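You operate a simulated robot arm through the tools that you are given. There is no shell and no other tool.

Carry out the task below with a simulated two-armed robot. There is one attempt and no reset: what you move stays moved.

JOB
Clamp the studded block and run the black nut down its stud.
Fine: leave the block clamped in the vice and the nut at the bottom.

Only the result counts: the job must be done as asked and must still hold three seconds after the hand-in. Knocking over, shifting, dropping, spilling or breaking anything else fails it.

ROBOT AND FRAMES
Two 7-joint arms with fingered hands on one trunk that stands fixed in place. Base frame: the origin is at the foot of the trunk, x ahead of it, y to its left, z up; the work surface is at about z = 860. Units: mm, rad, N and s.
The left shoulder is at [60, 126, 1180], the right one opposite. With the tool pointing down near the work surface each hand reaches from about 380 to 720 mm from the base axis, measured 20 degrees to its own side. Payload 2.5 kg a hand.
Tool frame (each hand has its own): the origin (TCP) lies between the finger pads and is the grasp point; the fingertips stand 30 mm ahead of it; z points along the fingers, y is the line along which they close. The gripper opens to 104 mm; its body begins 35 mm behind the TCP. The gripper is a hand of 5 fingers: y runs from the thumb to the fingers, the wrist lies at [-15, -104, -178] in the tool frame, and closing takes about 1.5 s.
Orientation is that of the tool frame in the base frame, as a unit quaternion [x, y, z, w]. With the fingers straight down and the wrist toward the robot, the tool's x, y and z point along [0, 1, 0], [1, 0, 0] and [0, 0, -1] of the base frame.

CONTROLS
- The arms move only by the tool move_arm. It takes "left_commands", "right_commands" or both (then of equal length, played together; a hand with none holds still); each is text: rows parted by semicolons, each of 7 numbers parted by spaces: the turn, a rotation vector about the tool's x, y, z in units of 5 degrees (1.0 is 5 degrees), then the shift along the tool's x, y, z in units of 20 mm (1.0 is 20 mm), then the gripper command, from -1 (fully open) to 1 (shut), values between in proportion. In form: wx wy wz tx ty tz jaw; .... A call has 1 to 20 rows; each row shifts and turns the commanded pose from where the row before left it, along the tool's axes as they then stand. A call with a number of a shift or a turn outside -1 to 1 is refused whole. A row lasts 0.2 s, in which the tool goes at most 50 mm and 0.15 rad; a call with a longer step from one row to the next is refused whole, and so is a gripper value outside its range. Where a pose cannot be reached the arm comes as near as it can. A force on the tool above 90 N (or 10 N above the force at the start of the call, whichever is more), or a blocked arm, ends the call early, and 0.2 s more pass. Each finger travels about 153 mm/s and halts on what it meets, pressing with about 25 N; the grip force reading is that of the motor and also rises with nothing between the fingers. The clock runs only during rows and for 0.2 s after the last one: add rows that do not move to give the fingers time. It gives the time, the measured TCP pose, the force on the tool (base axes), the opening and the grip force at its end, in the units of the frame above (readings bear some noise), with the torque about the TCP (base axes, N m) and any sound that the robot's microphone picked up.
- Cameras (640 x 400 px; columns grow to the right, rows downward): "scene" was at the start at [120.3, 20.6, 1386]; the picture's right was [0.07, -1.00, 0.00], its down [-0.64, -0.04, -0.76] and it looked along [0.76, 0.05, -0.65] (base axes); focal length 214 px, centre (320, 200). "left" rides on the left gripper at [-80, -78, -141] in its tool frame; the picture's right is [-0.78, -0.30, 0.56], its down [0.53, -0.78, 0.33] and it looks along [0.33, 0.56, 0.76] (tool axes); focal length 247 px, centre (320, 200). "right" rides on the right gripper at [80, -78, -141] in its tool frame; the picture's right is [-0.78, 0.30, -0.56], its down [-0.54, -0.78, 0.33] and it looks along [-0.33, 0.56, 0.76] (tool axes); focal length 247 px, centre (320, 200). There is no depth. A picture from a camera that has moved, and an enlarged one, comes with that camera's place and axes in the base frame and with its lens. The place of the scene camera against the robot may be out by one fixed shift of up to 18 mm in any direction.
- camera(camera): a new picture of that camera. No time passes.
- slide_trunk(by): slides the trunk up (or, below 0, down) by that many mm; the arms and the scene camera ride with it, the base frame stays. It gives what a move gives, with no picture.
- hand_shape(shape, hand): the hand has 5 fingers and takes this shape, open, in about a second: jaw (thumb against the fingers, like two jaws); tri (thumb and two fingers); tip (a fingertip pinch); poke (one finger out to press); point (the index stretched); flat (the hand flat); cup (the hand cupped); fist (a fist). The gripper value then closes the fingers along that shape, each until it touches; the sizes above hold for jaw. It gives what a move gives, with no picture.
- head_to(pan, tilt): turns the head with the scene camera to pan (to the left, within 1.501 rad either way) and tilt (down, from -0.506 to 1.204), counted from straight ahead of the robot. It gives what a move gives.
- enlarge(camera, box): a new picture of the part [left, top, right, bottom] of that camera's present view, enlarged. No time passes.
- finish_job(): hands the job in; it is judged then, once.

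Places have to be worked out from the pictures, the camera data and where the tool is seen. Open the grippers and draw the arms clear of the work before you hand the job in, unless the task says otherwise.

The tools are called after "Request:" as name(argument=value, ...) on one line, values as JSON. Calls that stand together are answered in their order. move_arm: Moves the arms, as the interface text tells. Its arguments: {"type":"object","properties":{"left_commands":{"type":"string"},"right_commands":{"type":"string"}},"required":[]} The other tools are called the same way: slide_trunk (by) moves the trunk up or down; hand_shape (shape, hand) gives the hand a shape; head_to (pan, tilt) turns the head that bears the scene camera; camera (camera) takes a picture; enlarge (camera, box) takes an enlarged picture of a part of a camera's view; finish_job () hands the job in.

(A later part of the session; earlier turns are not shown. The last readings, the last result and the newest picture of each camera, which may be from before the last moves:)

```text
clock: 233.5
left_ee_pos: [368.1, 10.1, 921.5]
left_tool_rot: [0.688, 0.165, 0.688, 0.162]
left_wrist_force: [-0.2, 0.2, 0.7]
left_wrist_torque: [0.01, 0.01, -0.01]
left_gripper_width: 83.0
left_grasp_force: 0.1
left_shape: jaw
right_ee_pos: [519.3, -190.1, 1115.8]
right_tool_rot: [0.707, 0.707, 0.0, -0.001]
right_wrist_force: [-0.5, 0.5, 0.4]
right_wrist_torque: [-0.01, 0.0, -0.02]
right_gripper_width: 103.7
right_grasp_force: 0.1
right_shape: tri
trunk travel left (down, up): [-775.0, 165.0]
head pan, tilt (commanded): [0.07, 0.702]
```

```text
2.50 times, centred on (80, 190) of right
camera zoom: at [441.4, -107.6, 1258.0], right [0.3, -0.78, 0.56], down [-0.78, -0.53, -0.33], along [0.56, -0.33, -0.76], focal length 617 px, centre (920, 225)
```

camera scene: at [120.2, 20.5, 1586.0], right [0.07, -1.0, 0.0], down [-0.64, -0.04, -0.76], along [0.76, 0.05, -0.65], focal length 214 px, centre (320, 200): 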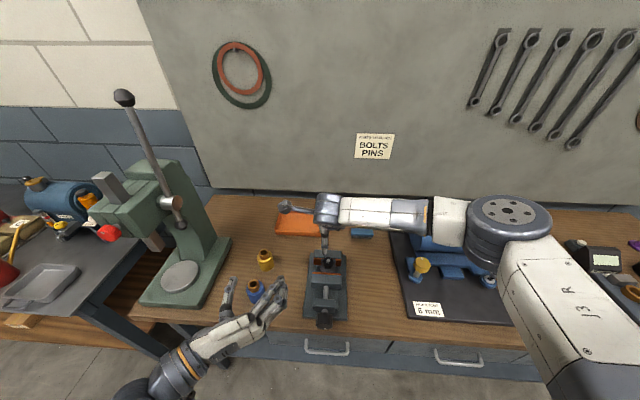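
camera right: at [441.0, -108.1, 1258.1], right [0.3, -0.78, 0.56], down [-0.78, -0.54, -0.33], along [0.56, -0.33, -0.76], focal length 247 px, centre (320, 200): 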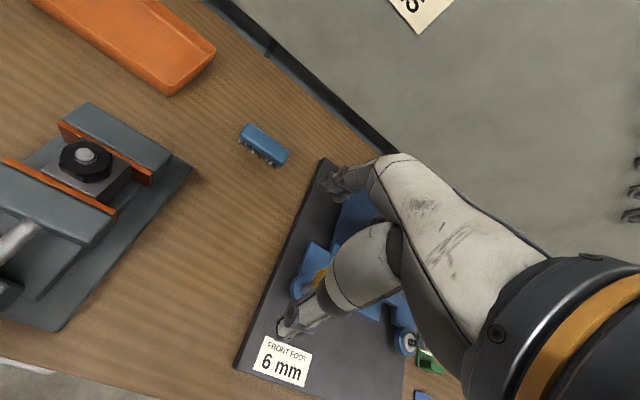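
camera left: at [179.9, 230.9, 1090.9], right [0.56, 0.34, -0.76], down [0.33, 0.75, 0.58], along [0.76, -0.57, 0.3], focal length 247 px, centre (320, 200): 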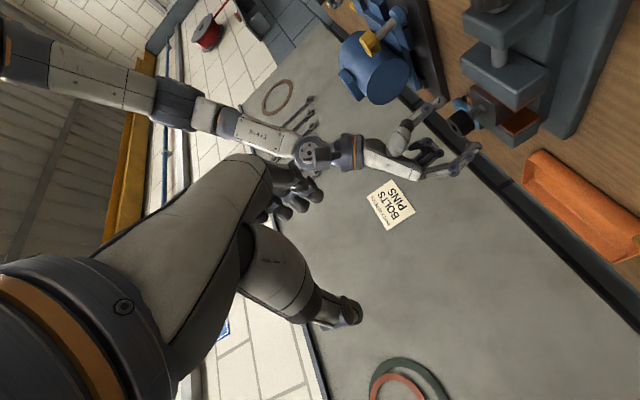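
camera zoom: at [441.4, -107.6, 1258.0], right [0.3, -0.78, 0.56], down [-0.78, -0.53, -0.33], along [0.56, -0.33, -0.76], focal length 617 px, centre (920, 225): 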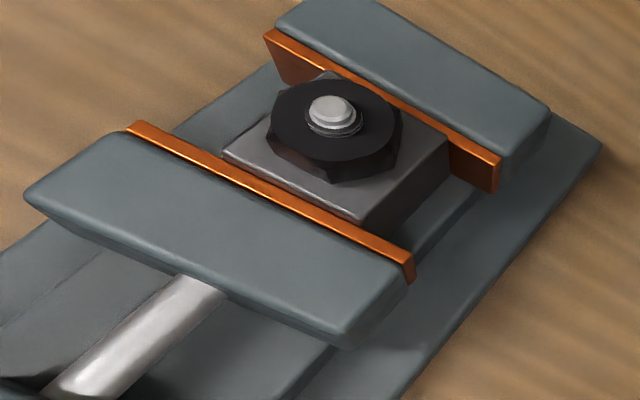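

The dot is now at the bottom (about 180° net turn), and by careful comparison about 2–3 mm of gap may remain at the moving jaw. I grip the knob afresh and turn 60°, then check whether the jaw advances.

Request:
move_arm(left_commands="0 0 0 0 0 0 0; 0 0 0 0 0 0 0.6; 0 0 0 0 0 0 1; 0 0 0 0 0 0 1; 0 0 0 0 0 0 1; 0 0 0 0 0 0 1; 0 0 1 0 0 0 1; 0 0 1 0 0 0 1; 0 0 1 0 0 0 1; 0 0 1 0 0 0 1; 0 0 1 0 0 0 1; 0 0 1 0 0 0 1")

Request:
enlarge(camera="scene", box=[300, 240, 360, 340])

Request:
enlarge(camera="right", box=[0, 110, 160, 270])

Request:
enlarge(camera="left", box=[240, 170, 400, 310])

```text
clock: 236.1
left_ee_pos: [369.6, 11.7, 922.9]
left_tool_rot: [0.705, -0.016, 0.709, -0.022]
left_wrist_force: [6.6, 3.5, 14.5]
left_wrist_torque: [-0.89, -0.26, 0.02]
left_gripper_width: 32.3
left_grasp_force: 25.0
left_shape: jaw
right_ee_pos: [518.1, -189.9, 1117.5]
right_tool_rot: [0.707, 0.708, -0.001, 0.0]
right_wrist_force: [0.1, -0.4, -1.2]
right_wrist_torque: [0.0, 0.01, -0.02]
right_gripper_width: 103.9
right_grasp_force: 0.0
right_shape: tri
trunk travel left (down, up): [-775.0, 165.0]
head pan, tilt (commanded): [0.07, 0.702]
```

```text
4.00 times, centred on (330, 290) of scene
camera zoom: at [120.0, 21.3, 1586.2], right [0.07, -1.0, 0.0], down [-0.64, -0.05, -0.76], along [0.76, 0.05, -0.65], focal length 858 px, centre (280, -160)
```

zoom: 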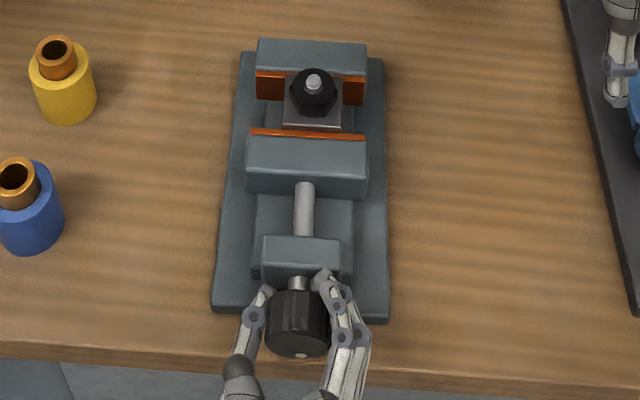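

```text
2.50 times, centred on (80, 190) of right
camera zoom: at [441.2, -107.1, 1258.2], right [0.3, -0.78, 0.56], down [-0.78, -0.53, -0.33], along [0.56, -0.34, -0.76], focal length 617 px, centre (920, 225)
```

zoom: 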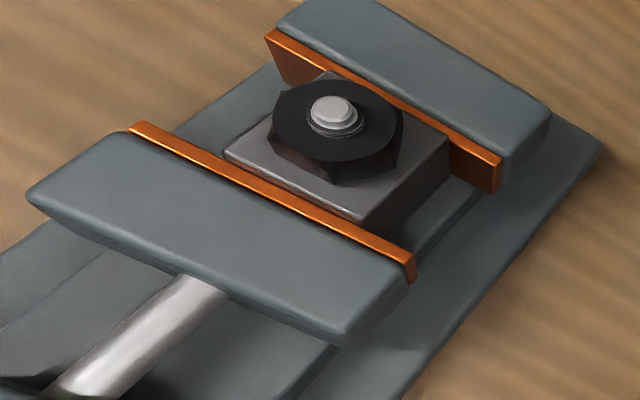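

```text
2.86 times, centred on (320, 240) of left
camera zoom: at [229.5, 92.0, 845.3], right [0.56, 0.34, -0.76], down [0.32, 0.75, 0.58], along [0.76, -0.57, 0.31], focal length 706 px, centre (320, 86)
```

zoom: 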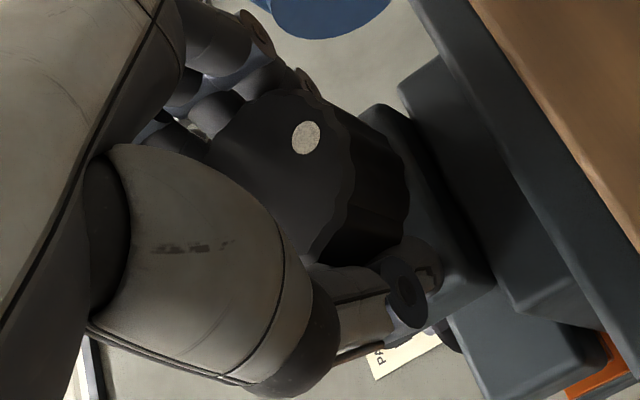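

The knob resists at 0.89 N m without turning, so the jaw is stopped hard. I zoom in on the block's front lower corner to see whether the jaw really touches it there.

Request:
enlarge(camera="right", box=[70, 140, 130, 200])

Request:
enlarge(camera="right", box=[40, 110, 130, 190])

Request:
enlarge(camera="scene", box=[318, 256, 346, 280])

```text
6.67 times, centred on (100, 170) of right
camera zoom: at [441.2, -107.1, 1258.2], right [0.3, -0.78, 0.56], down [-0.78, -0.53, -0.33], along [0.56, -0.34, -0.76], focal length 1646 px, centre (1787, 400)
```

zoom: 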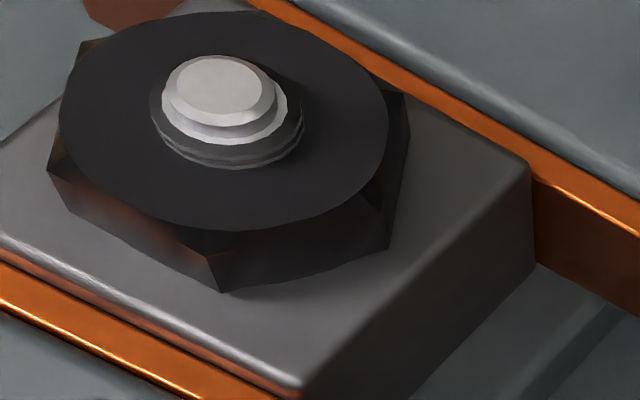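

```text
5.00 times, centred on (85, 150) of right
camera zoom: at [441.2, -107.1, 1258.2], right [0.3, -0.78, 0.56], down [-0.78, -0.53, -0.33], along [0.56, -0.34, -0.76], focal length 1235 px, centre (1495, 450)
```

zoom: 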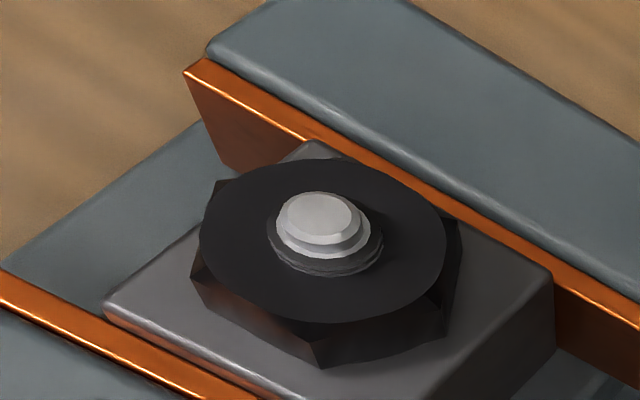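

```text
16.00 times, centred on (332, 268) of scene
camera zoom: at [120.0, 21.3, 1586.2], right [0.07, -1.0, 0.0], down [-0.64, -0.05, -0.76], along [0.76, 0.05, -0.65], focal length 3432 px, centre (128, -888)
```

zoom: 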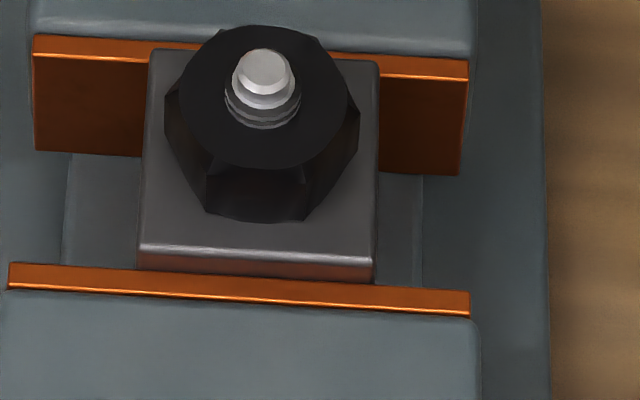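

The block's top stands a few millimetres above the jaws, which explains the visible front strip; a hard stop at 0.89 N m speaks for true contact. I turn another 30° to tighten as far as the grip will carry.

Request:
move_arm(left_commands="0 0 1 0 0 0 1; 0 0 1 0 0 0 1; 0 0 1 0 0 0 1; 0 0 1 0 0 0 1; 0 0 1 0 0 0 1; 0 0 1 0 0 0 1")

Request:
enlarge(camera="left", box=[240, 170, 400, 310])

Request:
enlarge(camera="scene", box=[318, 256, 346, 280])

```text
clock: 237.5
left_ee_pos: [368.8, 12.9, 918.9]
left_tool_rot: [0.68, -0.201, 0.675, -0.205]
left_wrist_force: [16.5, 0.9, -4.8]
left_wrist_torque: [-0.61, -0.1, 0.08]
left_gripper_width: 28.2
left_grasp_force: 25.3
left_shape: jaw
right_ee_pos: [520.0, -189.3, 1115.6]
right_tool_rot: [0.707, 0.707, -0.001, -0.001]
right_wrist_force: [0.2, -0.7, -1.2]
right_wrist_torque: [0.02, -0.02, 0.01]
right_gripper_width: 103.9
right_grasp_force: 0.1
right_shape: tri
trunk travel left (down, up): [-775.0, 165.0]
head pan, tilt (commanded): [0.07, 0.702]
```

```text
2.86 times, centred on (320, 240) of left
camera zoom: at [228.9, 120.3, 894.1], right [0.55, 0.68, -0.49], down [0.33, 0.36, 0.87], along [0.77, -0.64, -0.03], focal length 706 px, centre (320, 86)
```

zoom: 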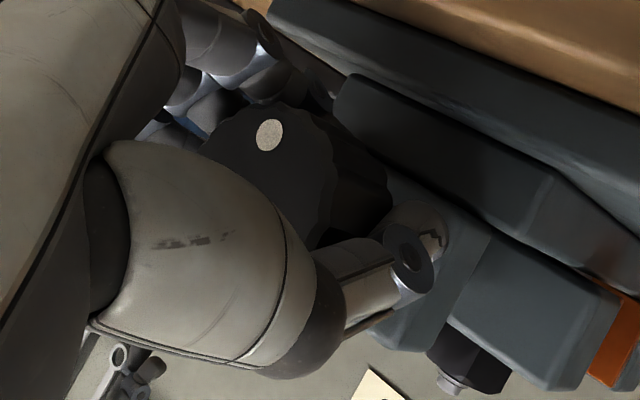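

```text
16.00 times, centred on (332, 268) of scene
camera zoom: at [122.9, 20.9, 1585.6], right [0.07, -1.0, 0.0], down [-0.65, -0.04, -0.76], along [0.76, 0.05, -0.65], focal length 3432 px, centre (128, -888)
```

zoom: 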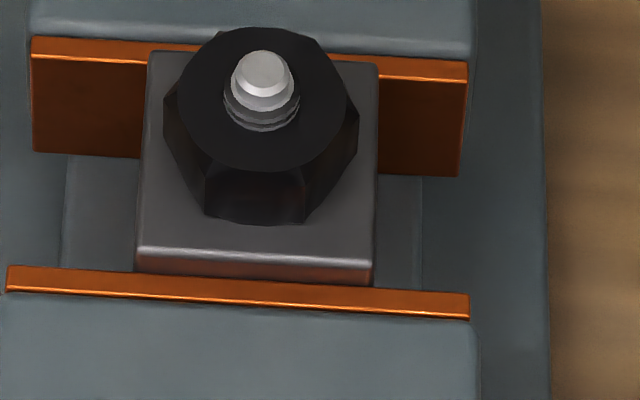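

The knob does not budge any more, so the vice is as tight as the hand can make it. I release it, roll back and raise the left hand clear.

Request:
move_arm(left_commands="0 0 0 0 0 0 0.4; 0 0 0 0 0 0 -0.2; 0 0 0 0 0 0 -0.3; 0 0 -1 0 0 0 -0.4; 0 0 -1 0 0 0 -0.5; 0 0 -1 0 0 0 -0.6; 0 0 -1 0 0 0 -0.6; 0 0 -1 0 0 0 -0.6; 0 0 -1 0 0 0 -0.6; 0 0 0 0.8 0 0 -0.6; 0 0 0 0.8 0 0 -0.6; 0 0 0 0.8 0 0 -0.6; 0 0 0 0.8 0 0 -0.6; 0 0 0 0.8 0 0 -0.6; 0 0 0 0.8 0 0 -0.6; 0 0 0 0.8 -0.3 0 -0.6; 0 0 0 0.8 -0.8 0 -0.6; 0 0 0 0.8 -0.8 0 -0.6; 0 0 0 0.8 -0.8 -0.5 -0.6; 0 0 0 0.8 -0.8 -0.5 -0.6")

Request:
camera(camera="left")

Request:
enlarge(camera="scene", box=[300, 240, 360, 340])

```text
clock: 241.7
left_ee_pos: [348.4, 70.6, 1101.2]
left_tool_rot: [0.707, -0.018, 0.707, -0.022]
left_wrist_force: [-0.4, 0.1, 0.5]
left_wrist_torque: [0.01, 0.02, -0.03]
left_gripper_width: 82.8
left_grasp_force: 0.1
left_shape: jaw
right_ee_pos: [518.7, -189.3, 1117.0]
right_tool_rot: [0.707, 0.707, 0.0, -0.001]
right_wrist_force: [-0.1, 0.7, 0.0]
right_wrist_torque: [-0.02, 0.02, -0.01]
right_gripper_width: 103.9
right_grasp_force: 0.0
right_shape: tri
trunk travel left (down, up): [-775.0, 165.0]
head pan, tilt (commanded): [0.07, 0.702]
```

```text
taken
camera left: at [208.3, 152.8, 1024.1], right [0.56, 0.34, -0.76], down [0.33, 0.75, 0.58], along [0.76, -0.57, 0.3], focal length 247 px, centre (320, 200)
```

left: 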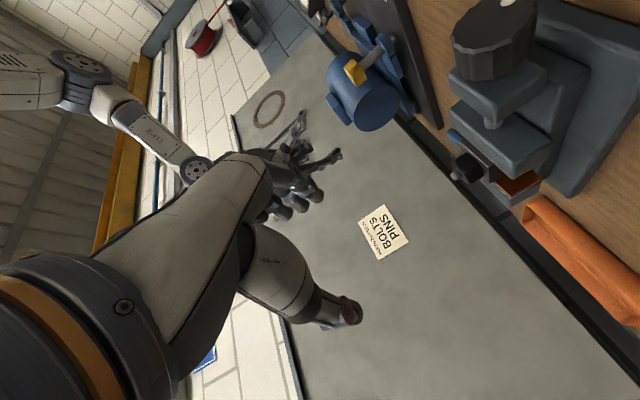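

```text
4.00 times, centred on (330, 290) of scene
camera zoom: at [120.1, 20.7, 1586.0], right [0.07, -1.0, 0.0], down [-0.64, -0.04, -0.76], along [0.76, 0.05, -0.65], focal length 858 px, centre (280, -160)
```

zoom: 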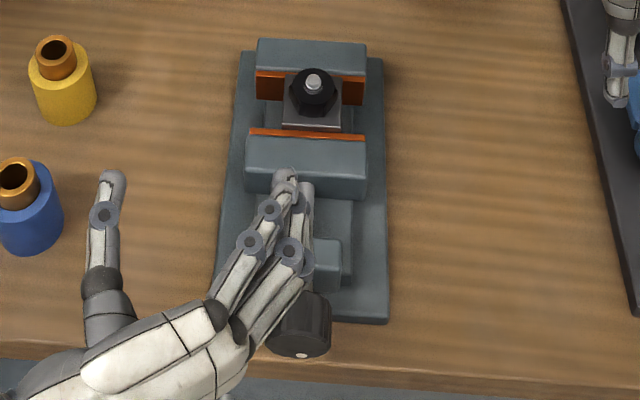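

The left camera has a side view of the jaws again; I zoom in there on both contact faces.

Request:
enlarge(camera="left", box=[440, 120, 550, 210])

Request:
enlarge(camera="left", box=[475, 140, 525, 190])

```text
4.44 times, centred on (495, 165) of left
camera zoom: at [208.3, 152.8, 1024.1], right [0.56, 0.34, -0.76], down [0.33, 0.75, 0.58], along [0.76, -0.57, 0.3], focal length 1098 px, centre (-458, 356)
```

zoom: 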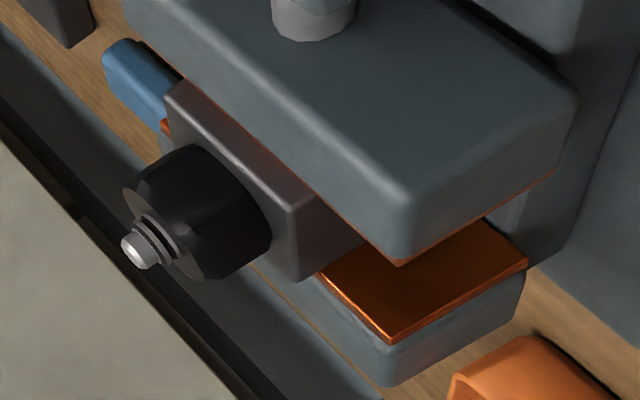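

```text
8.00 times, centred on (500, 165) of left
camera zoom: at [208.3, 152.8, 1024.1], right [0.56, 0.34, -0.76], down [0.33, 0.75, 0.58], along [0.76, -0.57, 0.3], focal length 1976 px, centre (-1120, 480)
```

zoom: 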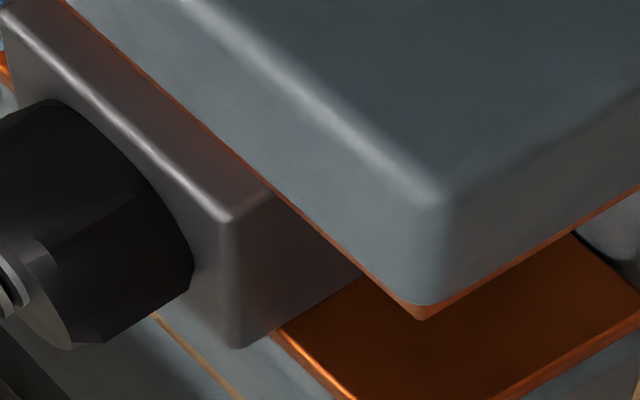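

The block's front face runs straight up against the copper with no dark gap; it simply stands proud of the jaw top. As a last proof I will nudge the nut sideways with the right hand, so I bring it back over the nut and park the left hand.

Request:
move_arm(left_commands="0 0 0 0.33 -0.395 -0.14 -0.6; 0 0 0 0.33 -0.395 -0.14 -0.6; 0 0 0 0.33 -0.395 -0.14 -0.6; 0 0 0 0.33 -0.395 -0.14 -0.6; 0 0 0 0.33 -0.395 -0.14 -0.6; 0 0 0 0.33 -0.395 -0.14 -0.6; 0 0 0 0.33 -0.395 -0.14 -0.6; 0 0 0 0.33 -0.395 -0.14 -0.6; 0 0 0 0.33 -0.395 -0.14 -0.6; 0 0 0 0.33 -0.395 -0.14 -0.6; 0 0 0 0 0 0 -0.6", right_commands="0 0 0 0.99 0.1 -0.1 -0.5; 0 0 0 0.99 0.1 -0.1 -0.5; 0 0 0 0.99 0.1 0 -0.5; 0 0 0 0.99 0.1 0 -0.5; 0 0 0 0.99 0.1 0 -0.5; 0 0 0 0.99 0.1 0 -0.5; 0 0 0 0.99 0.1 0 -0.5; 0 0 0 0.99 0.1 0 -0.5; 0 0 0 0.99 0.1 0 -0.5; 0 0 0 0.99 0.1 0 -0.5; 0 0 0 0 0 0 -0.5")

Request:
enlarge(camera="right", box=[200, 200, 330, 330])

Request:
enlarge(camera="left", box=[450, 85, 520, 145])

```text
clock: 244.1
left_ee_pos: [318.9, 146.3, 1170.4]
left_tool_rot: [0.707, -0.019, 0.707, -0.023]
left_wrist_force: [-0.2, -0.4, 0.0]
left_wrist_torque: [0.0, 0.01, 0.0]
left_gripper_width: 83.0
left_grasp_force: 0.2
left_shape: jaw
right_ee_pos: [539.2, 6.7, 1119.6]
right_tool_rot: [0.708, 0.707, -0.001, -0.001]
right_wrist_force: [0.1, 1.0, 0.2]
right_wrist_torque: [0.04, -0.02, -0.03]
right_gripper_width: 78.5
right_grasp_force: 0.1
right_shape: tri
trunk travel left (down, up): [-775.0, 165.0]
head pan, tilt (commanded): [0.07, 0.702]
```

```text
3.08 times, centred on (265, 265) of right
camera zoom: at [462.0, 89.1, 1260.9], right [0.3, -0.78, 0.56], down [-0.78, -0.53, -0.33], along [0.56, -0.33, -0.76], focal length 760 px, centre (489, 0)
```

zoom: 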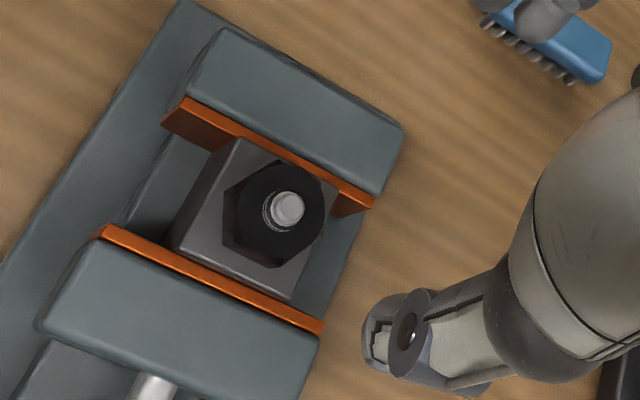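

```text
6.67 times, centred on (485, 115) of left
camera zoom: at [178.6, 227.7, 1094.0], right [0.56, 0.34, -0.76], down [0.33, 0.75, 0.58], along [0.76, -0.57, 0.3], focal length 1646 px, centre (-780, 767)
```

zoom: 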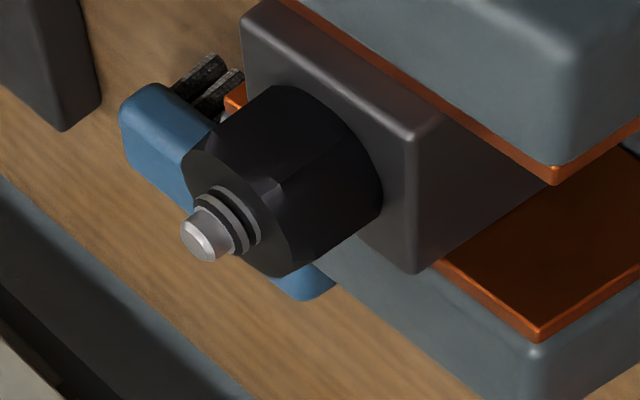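

I descend onto the nut with a small recentring and close, to take a force baseline before the nudge.

Request:
move_arm(right_commands="0 0 0 0.13 -0.095 0.5 -0.4; 0 0 0 0 0 1 -0.4; 0 0 0 0 0 1 -0.4; 0 0 0 0 0 1 -0.4; 0 0 0 0 0 1 -0.4; 0 0 0 0 0 1 -0.3; 0 0 0 0 0 1 -0.3; 0 0 0 0 0 0.22 -0.3; 0 0 0 0 0 0 0.3; 0 0 0 0 0 0 0.8; 0 0 0 0 0 0 1; 0 0 0 0 0 0 1; 0 0 0 0 0 0 1")

Request:
enlarge(camera="left", box=[450, 85, 520, 145])

Request:
enlarge(camera="right", box=[220, 170, 370, 320])

```text
clock: 246.9
left_ee_pos: [320.0, 145.7, 1170.6]
left_tool_rot: [0.707, -0.019, 0.707, -0.022]
left_wrist_force: [0.5, 0.2, -0.5]
left_wrist_torque: [-0.01, 0.02, 0.02]
left_gripper_width: 82.9
left_grasp_force: 0.1
left_shape: jaw
right_ee_pos: [538.0, 10.4, 983.7]
right_tool_rot: [0.707, 0.707, 0.0, 0.0]
right_wrist_force: [-0.9, 1.6, 0.0]
right_wrist_torque: [0.02, 0.02, 0.01]
right_gripper_width: 31.9
right_grasp_force: 24.9
right_shape: tri
trunk travel left (down, up): [-775.0, 165.0]
head pan, tilt (commanded): [0.07, 0.702]
```

```text
6.67 times, centred on (485, 115) of left
camera zoom: at [178.8, 228.0, 1093.7], right [0.56, 0.34, -0.76], down [0.33, 0.75, 0.58], along [0.76, -0.57, 0.3], focal length 1646 px, centre (-780, 767)
```

zoom: 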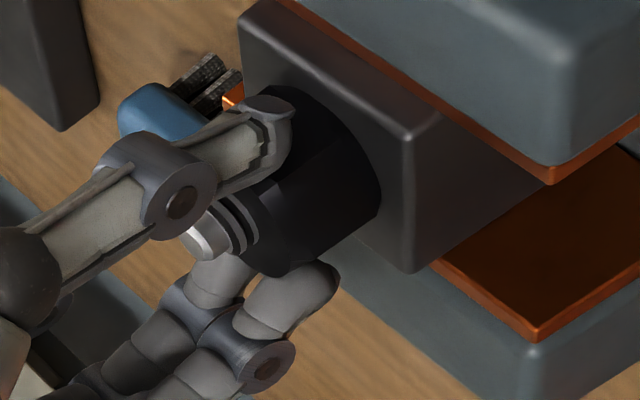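

```text
2.67 times, centred on (295, 245) of right
camera zoom: at [460.2, 92.4, 1125.7], right [0.3, -0.78, 0.56], down [-0.78, -0.54, -0.33], along [0.56, -0.33, -0.76], focal length 659 px, centre (387, 80)
```

zoom: 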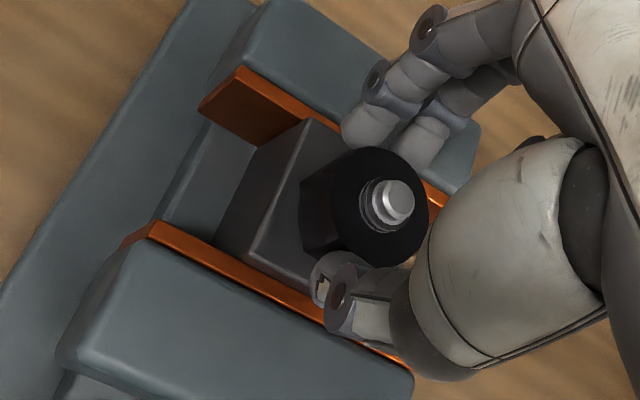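

Baseline force is near zero. Now I push 3 mm toward +y and read the reaction.

Request:
move_arm(right_commands="0 0 0 0.15 0 0 1; 0 0 0 0 0 0 1; 0 0 0 0 0 0 1")

Request:
enlarge(camera="left", box=[450, 85, 520, 145])

```text
clock: 247.7
left_ee_pos: [319.6, 146.3, 1169.8]
left_tool_rot: [0.707, -0.018, 0.707, -0.022]
left_wrist_force: [-0.3, -0.3, 0.1]
left_wrist_torque: [-0.03, -0.05, -0.01]
left_gripper_width: 83.0
left_grasp_force: 0.1
left_shape: jaw
right_ee_pos: [537.4, 13.2, 984.4]
right_tool_rot: [0.707, 0.707, -0.001, 0.0]
right_wrist_force: [-1.3, -3.1, -1.9]
right_wrist_torque: [-0.03, 0.0, -0.05]
right_gripper_width: 32.1
right_grasp_force: 25.2
right_shape: tri
trunk travel left (down, up): [-775.0, 165.0]
head pan, tilt (commanded): [0.07, 0.702]
```

```text
6.67 times, centred on (485, 115) of left
camera zoom: at [178.9, 227.7, 1093.8], right [0.56, 0.34, -0.76], down [0.33, 0.75, 0.58], along [0.76, -0.57, 0.3], focal length 1646 px, centre (-780, 767)
```

zoom: 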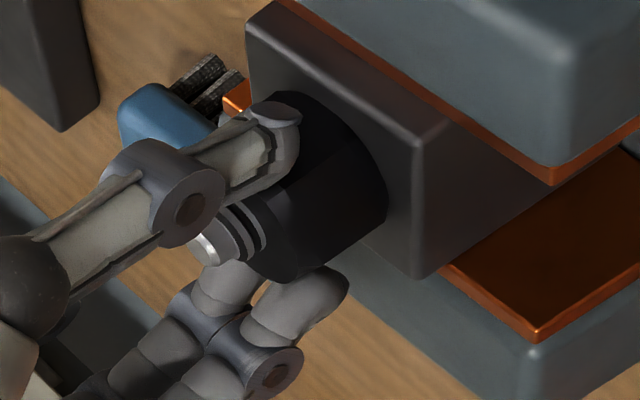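

Only about 5 N moved the block 3 mm, so it is not clamped at all. I measure the play in x: push the nut 3 mm toward -x and read the force.

Request:
move_arm(right_commands="0 0 0 -0.1 -0.15 0 1; 0 0 0 0 0 0 1; 0 0 0 0 0 0 1")

Request:
enlarge(camera="left", box=[450, 85, 520, 145])

Request:
enlarge(camera="right", box=[220, 170, 370, 320])

```text
clock: 248.5
left_ee_pos: [320.2, 145.6, 1170.2]
left_tool_rot: [0.708, -0.017, 0.706, -0.022]
left_wrist_force: [0.4, -0.2, 0.0]
left_wrist_torque: [0.01, 0.01, -0.01]
left_gripper_width: 83.1
left_grasp_force: 0.1
left_shape: jaw
right_ee_pos: [534.9, 12.1, 985.0]
right_tool_rot: [0.707, 0.707, 0.001, 0.0]
right_wrist_force: [8.1, 3.7, -3.1]
right_wrist_torque: [0.1, -0.31, 0.06]
right_gripper_width: 31.5
right_grasp_force: 25.6
right_shape: tri
trunk travel left (down, up): [-775.0, 165.0]
head pan, tilt (commanded): [0.07, 0.702]
```

```text
6.67 times, centred on (485, 115) of left
camera zoom: at [179.8, 228.2, 1093.5], right [0.55, 0.34, -0.76], down [0.33, 0.75, 0.58], along [0.76, -0.57, 0.3], focal length 1646 px, centre (-780, 767)
```

zoom: 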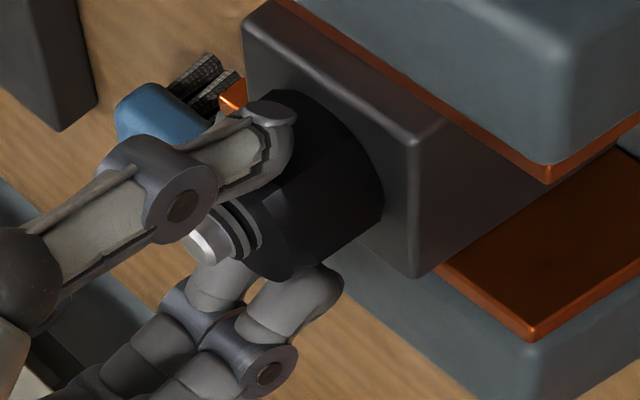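

```text
2.67 times, centred on (295, 245) of right
camera zoom: at [457.8, 94.2, 1126.0], right [0.3, -0.78, 0.56], down [-0.78, -0.54, -0.33], along [0.56, -0.33, -0.76], focal length 659 px, centre (387, 80)
```

zoom: 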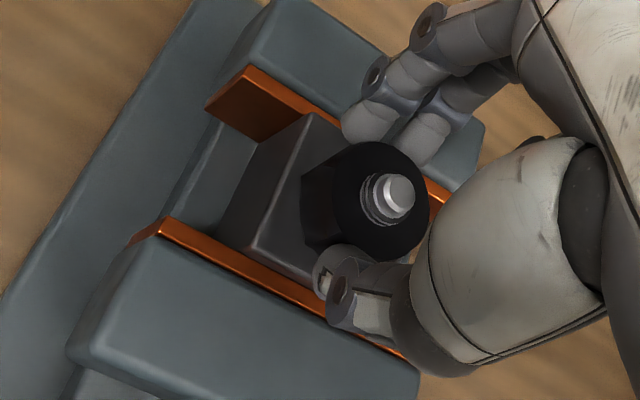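

The nut moved about 2 mm toward -x with 8 N. I push 3 mm more to feel whether the moving jaw stops it.

Request:
move_arm(right_commands="0 0 0 0 -0.15 0 1; 0 0 0 0 0 0 1; 0 0 0 0 0 0 1")

Request:
enlarge(camera="scene", box=[300, 240, 360, 340])

Request:
enlarge(camera="right", box=[220, 170, 370, 320])

```text
clock: 249.3
left_ee_pos: [320.6, 146.7, 1169.2]
left_tool_rot: [0.708, -0.017, 0.706, -0.022]
left_wrist_force: [-0.7, 0.5, -0.6]
left_wrist_torque: [-0.03, -0.04, 0.01]
left_gripper_width: 82.9
left_grasp_force: 0.0
left_shape: jaw
right_ee_pos: [533.5, 11.4, 984.7]
right_tool_rot: [0.707, 0.707, 0.001, 0.001]
right_wrist_force: [12.6, 5.2, -2.1]
right_wrist_torque: [0.11, -0.48, 0.1]
right_gripper_width: 31.5
right_grasp_force: 24.9
right_shape: tri
trunk travel left (down, up): [-775.0, 165.0]
head pan, tilt (commanded): [0.07, 0.702]
```

```text
4.00 times, centred on (330, 290) of scene
camera zoom: at [122.5, 21.2, 1585.8], right [0.07, -1.0, 0.0], down [-0.65, -0.04, -0.76], along [0.76, 0.05, -0.65], focal length 858 px, centre (280, -160)
```

zoom: 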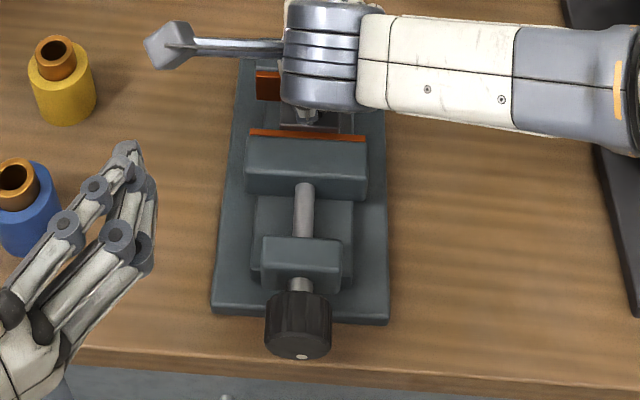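

```text
2.67 times, centred on (295, 245) of right
camera zoom: at [455.7, 93.6, 1126.0], right [0.3, -0.78, 0.56], down [-0.78, -0.53, -0.33], along [0.56, -0.33, -0.76], focal length 659 px, centre (387, 80)
```

zoom: 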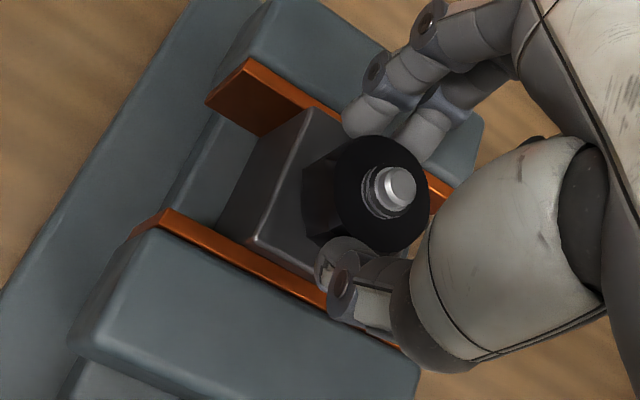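

Reaction rose to 12.6 N. I zoom in to see which face has the gap now.

Request:
enlarge(camera="right", box=[260, 190, 340, 270])

Request:
enlarge(camera="left", box=[480, 90, 540, 140])

```text
5.00 times, centred on (300, 230) of right
camera zoom: at [455.7, 93.6, 1126.0], right [0.3, -0.78, 0.56], down [-0.78, -0.53, -0.33], along [0.56, -0.33, -0.76], focal length 1235 px, centre (420, 50)
```

zoom: 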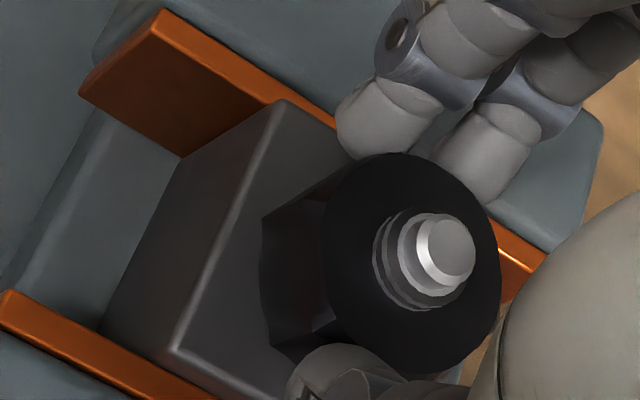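

```text
8.00 times, centred on (510, 115) of left
camera zoom: at [180.1, 228.3, 1093.4], right [0.55, 0.34, -0.76], down [0.33, 0.75, 0.58], along [0.76, -0.57, 0.3], focal length 1976 px, centre (-1200, 880)
```

zoom: 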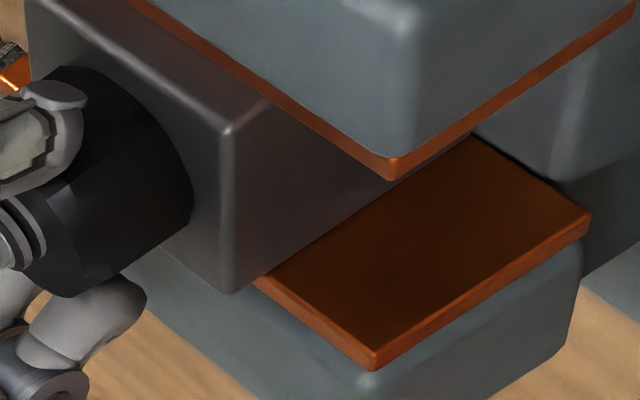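

The nut stayed put in x while the hand slid along it, so the block is pinned between both jaw faces; only slow creep along the jaws occurs under load. I undo the shift, snug the nut clockwise by 25° once more, then open and rise.

Request:
move_arm(right_commands="0 0 0 -0.05 0.15 0 1; 0 0 0 0 0.13 0 1; 0 0 0 0 0 0 1; 0 0 1 0 0 0 1; 0 0 1 0 0 0 1; 0 0 1 0 0 0 1; 0 0 1 0 0 0 1; 0 0 1 0 0 0 1")

Request:
enlarge(camera="left", box=[450, 85, 520, 145])

```text
clock: 251.1
left_ee_pos: [320.4, 147.3, 1169.4]
left_tool_rot: [0.707, -0.018, 0.707, -0.021]
left_wrist_force: [0.0, 0.5, -0.7]
left_wrist_torque: [0.02, 0.02, -0.01]
left_gripper_width: 83.1
left_grasp_force: 0.1
left_shape: jaw
right_ee_pos: [537.5, 10.4, 984.0]
right_tool_rot: [0.843, 0.537, 0.001, 0.0]
right_wrist_force: [7.9, 10.0, -1.1]
right_wrist_torque: [0.24, -0.39, 0.51]
right_gripper_width: 30.0
right_grasp_force: 25.1
right_shape: tri
trunk travel left (down, up): [-775.0, 165.0]
head pan, tilt (commanded): [0.07, 0.702]
```

```text
6.67 times, centred on (485, 115) of left
camera zoom: at [179.5, 228.8, 1093.4], right [0.55, 0.34, -0.76], down [0.33, 0.75, 0.58], along [0.76, -0.57, 0.3], focal length 1646 px, centre (-780, 767)
```

zoom: 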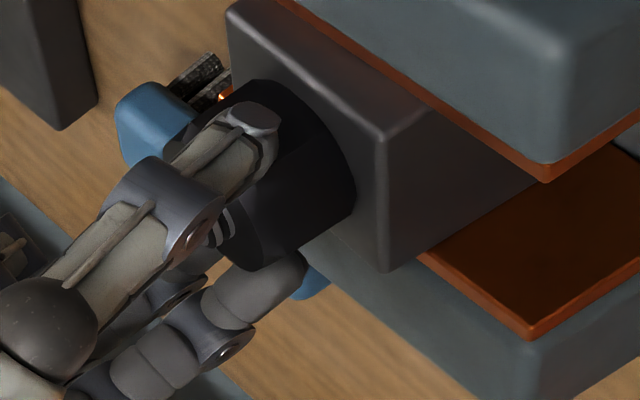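

The nut is tight (0.5 N m). I open carefully and lift straight off so as not to push the block further along the jaws.

Request:
move_arm(right_commands="0 0 0 0 0 0 0.4; 0 0 0 0 0 0 0; 0 0 0 0 0 0 -0.3; 0 0 0 0 0 0 -0.4; 0 0 0 0 0 -0.5 -0.4; 0 0 0 0 0 -1 -0.4; 0 0 0 0 0 -1 -0.4; 0 0 0 0 0 -1 -0.4; 0 0 0 0 0 -1 -0.6; 0 0 -1 0 0 -1 -1; 0 0 -1 0 0 -1 -1; 0 0 -1 0 0 0 -1; 0 0 -1 0 0 0 -1; 0 0 -1 0 0 0 -1; 0 0 -0.5 0 0 0 -1; 0 0 0 -1 0 0 -1; 0 0 0 -1 0 0 -1; 0 0 0 -1 0 0 -1; 0 0 0 -1 0 0 -1; 0 0 0 -1 0 0 -1")

Request:
enlarge(camera="scene", box=[300, 240, 360, 340])

Request:
enlarge(camera="scene", box=[318, 256, 346, 280])

Request:
enlarge(camera="left", box=[450, 85, 520, 145])

```text
clock: 255.3
left_ee_pos: [319.1, 145.1, 1170.2]
left_tool_rot: [0.707, -0.018, 0.707, -0.023]
left_wrist_force: [0.1, 0.3, -1.1]
left_wrist_torque: [-0.01, -0.01, 0.0]
left_gripper_width: 83.1
left_grasp_force: 0.0
left_shape: jaw
right_ee_pos: [539.6, -91.8, 1113.8]
right_tool_rot: [0.691, 0.723, 0.0, 0.0]
right_wrist_force: [-0.3, -0.1, 0.7]
right_wrist_torque: [-0.01, -0.02, -0.01]
right_gripper_width: 103.5
right_grasp_force: 0.0
right_shape: tri
trunk travel left (down, up): [-775.0, 165.0]
head pan, tilt (commanded): [0.07, 0.702]
```

```text
4.00 times, centred on (330, 290) of scene
camera zoom: at [120.1, 20.1, 1586.0], right [0.07, -1.0, 0.0], down [-0.64, -0.04, -0.76], along [0.76, 0.05, -0.65], focal length 858 px, centre (280, -160)
```

zoom: 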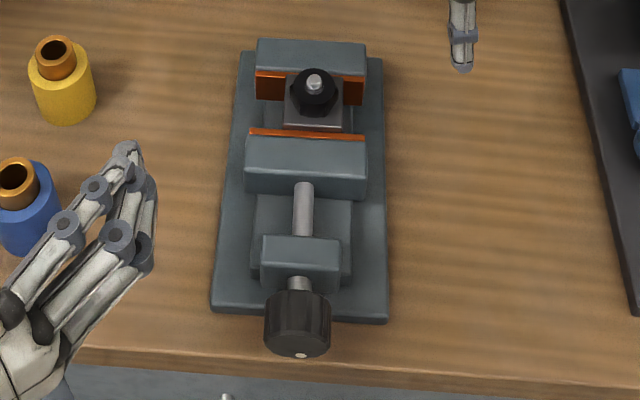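

```text
16.00 times, centred on (332, 268) of scene
camera zoom: at [120.1, 20.1, 1586.0], right [0.07, -1.0, 0.0], down [-0.64, -0.04, -0.76], along [0.76, 0.05, -0.65], focal length 3432 px, centre (128, -888)
```

zoom: 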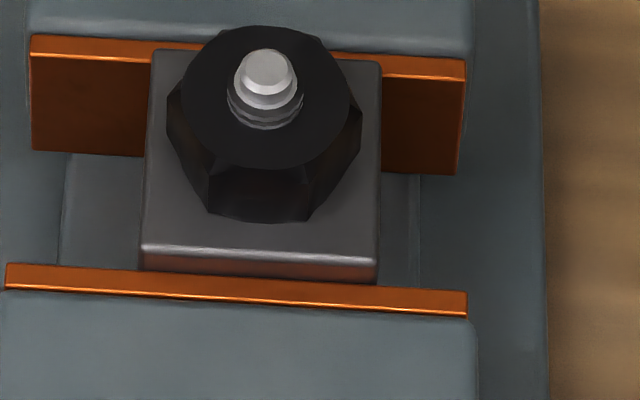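

```text
6.67 times, centred on (485, 115) of left
camera zoom: at [178.6, 227.6, 1093.9], right [0.56, 0.34, -0.76], down [0.33, 0.75, 0.58], along [0.76, -0.57, 0.3], focal length 1646 px, centre (-780, 767)
```

zoom: 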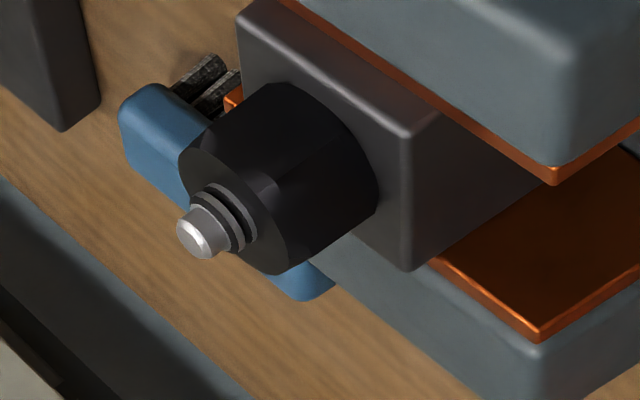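

After unloading, the block stands exactly where it did before the nudges (within half a millimetre), nut down on it, jaw and knob unmoved: the re-tightened clamp holds. I open both hands fully and draw both arms clear.

Request:
move_arm(left_commands="0 0 0 0.2 -0.43 0 -0.7; 0 0 0 0.2 -0.43 0 -0.8; 0 0 0 0.2 -0.43 0 -0.9; 0 0 0 0.2 -0.43 0 -1; 0 0 0 0.2 -0.43 0 -1; 0 0 0 0.2 -0.43 0 -1; 0 0 0 0.2 -0.43 0 -1; 0 0 0 0 0 0 -1; 0 0 0 0 0 0 -1", right_commands="0 0 0 -0.93 -0.5 0 -1; 0 0 0 -0.93 -0.5 0 -1; 0 0 0 -0.93 -0.5 0 -1; 0 0 0 -0.93 -0.5 0 -1; 0 0 0 -0.93 -0.5 0 -1; 0 0 0 -0.93 -0.5 0 -1; 0 0 0 -0.93 -0.5 0 -1; 0 0 0 0 0 0 -1; 0 0 0 0 0 0 -1")

Request:
camera(camera="scene")

Request:
enlarge(camera="scene", box=[318, 256, 346, 280])

Request:
enlarge(camera="right", box=[0, 80, 180, 250])

```text
clock: 257.3
left_ee_pos: [319.6, 202.5, 1202.5]
left_tool_rot: [0.707, -0.019, 0.707, -0.023]
left_wrist_force: [-0.3, 0.8, -0.1]
left_wrist_torque: [0.0, 0.0, 0.01]
left_gripper_width: 103.6
left_grasp_force: 0.0
left_shape: jaw
right_ee_pos: [476.3, -224.7, 1116.0]
right_tool_rot: [0.691, 0.723, 0.0, 0.0]
right_wrist_force: [0.2, -0.6, 0.0]
right_wrist_torque: [0.01, 0.01, 0.0]
right_gripper_width: 103.8
right_grasp_force: 0.2
right_shape: tri
trunk travel left (down, up): [-775.0, 165.0]
head pan, tilt (commanded): [0.07, 0.702]
```

```text
taken
camera scene: at [120.1, 20.4, 1586.0], right [0.07, -1.0, 0.0], down [-0.64, -0.04, -0.76], along [0.76, 0.05, -0.65], focal length 214 px, centre (320, 200)
```

scene: 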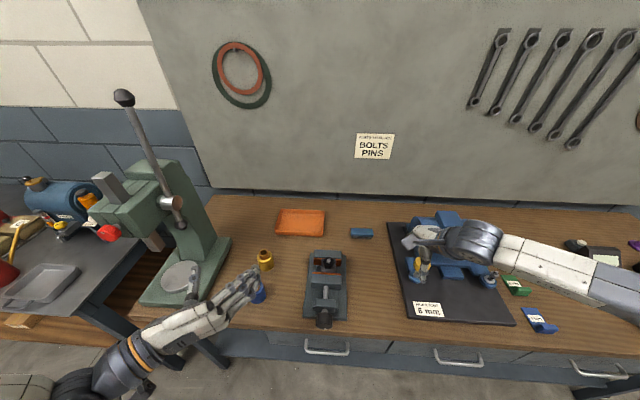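

```text
16.00 times, centred on (332, 268) of scene
camera zoom: at [120.1, 20.4, 1586.0], right [0.07, -1.0, 0.0], down [-0.64, -0.04, -0.76], along [0.76, 0.05, -0.65], focal length 3432 px, centre (128, -888)
```

zoom: 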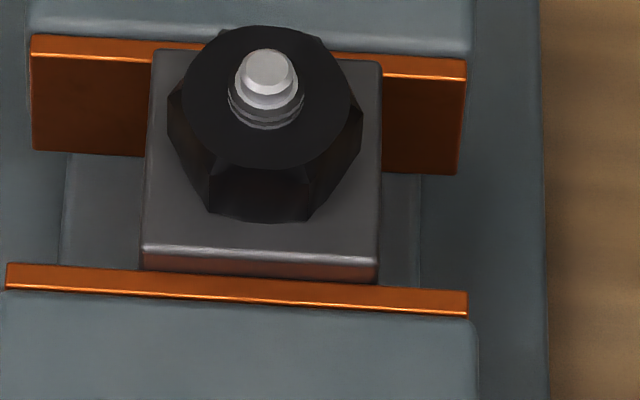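

```text
2.35 times, centred on (90, 165) of right
camera zoom: at [395.5, -144.5, 1257.1], right [0.33, -0.76, 0.56], down [-0.75, -0.57, -0.33], along [0.57, -0.31, -0.76], focal length 581 px, centre (861, 282)
```

zoom: 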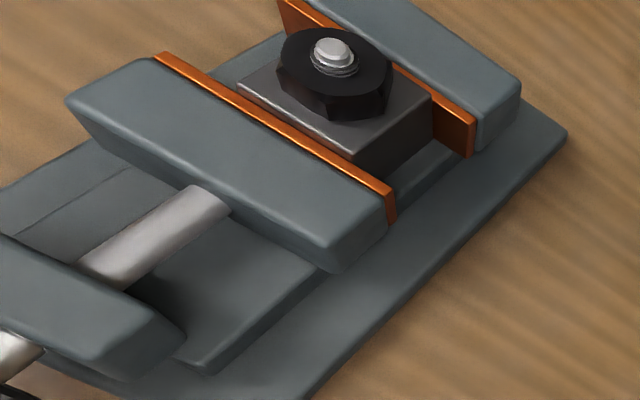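

Everything stands as intended. For safety after the nudge tests, I give the knob one last tightening with the left hand: first back above it at roll -27°.

Request:
move_arm(left_commands="0 0 0 -0.675 0.913 0.22 -0.6; 0 0 0 -0.675 0.913 0.22 -0.6; 0 0 0 -0.675 0.913 0.22 -0.6; 0 0 0 -0.675 0.913 0.22 -0.6; 0 0 0 -0.675 0.913 0.22 -0.6; 0 0 0 -0.675 0.913 0.22 -0.6; 0 0 0 -0.675 0.913 0.22 -0.6; 0 0 0 -0.675 0.913 0.22 -0.6; 0 0 0 -0.675 0.913 0.22 -0.6; 0 0 0 -0.675 0.913 0.22 -0.6; 0 0 0 -0.675 0.913 0.22 -0.6; 0 0 -1 0 0 0 -0.6; 0 0 -1 0 0 0 -0.6; 0 0 -1 0 0 0 -0.6; 0 0 -1 0 0 0 -0.6; 0 0 -1 0 0 0 -0.6; 0 0 -1 0 0 0 -0.6; 0 0 0 0 0 0 -0.6")

Request:
enlarge(camera="scene", box=[290, 240, 370, 340])

```text
clock: 261.1
left_ee_pos: [368.4, 12.0, 1042.4]
left_tool_rot: [0.687, 0.165, 0.689, 0.162]
left_wrist_force: [0.3, 1.3, 0.4]
left_wrist_torque: [-0.03, -0.01, 0.01]
left_gripper_width: 83.3
left_grasp_force: 0.2
left_shape: jaw
right_ee_pos: [475.9, -223.4, 1115.2]
right_tool_rot: [0.692, 0.722, -0.001, 0.0]
right_wrist_force: [-0.5, 0.5, 0.6]
right_wrist_torque: [-0.01, 0.0, 0.0]
right_gripper_width: 103.7
right_grasp_force: 0.0
right_shape: tri
trunk travel left (down, up): [-775.0, 165.0]
head pan, tilt (commanded): [0.07, 0.702]
```

```text
4.00 times, centred on (330, 290) of scene
camera zoom: at [120.2, 20.6, 1586.0], right [0.07, -1.0, 0.0], down [-0.64, -0.04, -0.76], along [0.76, 0.05, -0.65], focal length 858 px, centre (280, -160)
```

zoom: 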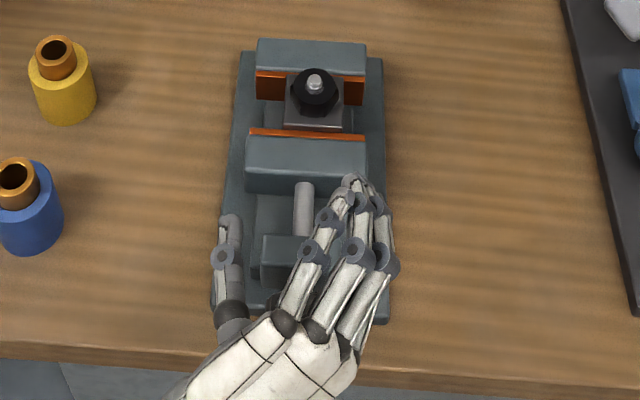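

Same pose as before. I lower onto the knob, close, and turn clockwise 30° to full resistance.

Request:
move_arm(left_commands="0 0 0 -0.775 -0.385 0 -0.6; 0 0 0 -0.775 -0.385 0 -0.6; 0 0 0 -0.775 -0.385 0 -0.6; 0 0 0 -0.775 -0.385 0 -0.6; 0 0 0 -0.775 -0.385 0 -0.6; 0 0 0 -0.775 -0.385 0 -0.6; 0 0 0 -0.775 -0.385 0 -0.6; 0 0 0 0 0 0 0; 0 0 0 0 0 0 0.6; 0 0 0 0 0 0 1; 0 0 0 0 0 0 1; 0 0 0 0 0 0 1; 0 0 1 0 0 0 1; 0 0 1 0 0 0 1; 0 0 1 0 0 0 1; 0 0 1 0 0 0 1; 0 0 1 0 0 0 1")

Request:
enlarge(camera="scene", box=[300, 240, 360, 340])

```text
clock: 264.7
left_ee_pos: [369.4, 12.2, 923.7]
left_tool_rot: [0.705, 0.016, 0.709, 0.008]
left_wrist_force: [4.3, 7.7, 11.8]
left_wrist_torque: [-0.74, -0.21, -0.01]
left_gripper_width: 33.1
left_grasp_force: 25.5
left_shape: jaw
right_ee_pos: [476.7, -220.4, 1116.2]
right_tool_rot: [0.692, 0.722, -0.001, 0.0]
right_wrist_force: [0.0, -0.4, 0.3]
right_wrist_torque: [0.0, 0.01, 0.0]
right_gripper_width: 104.0
right_grasp_force: 0.1
right_shape: tri
trunk travel left (down, up): [-775.0, 165.0]
head pan, tilt (commanded): [0.07, 0.702]
```

```text
4.00 times, centred on (330, 290) of scene
camera zoom: at [119.9, 21.8, 1586.1], right [0.07, -1.0, 0.0], down [-0.64, -0.05, -0.76], along [0.76, 0.05, -0.65], focal length 858 px, centre (280, -160)
```

zoom: 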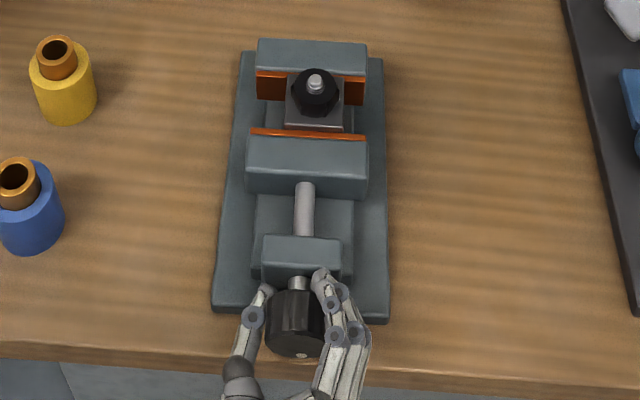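

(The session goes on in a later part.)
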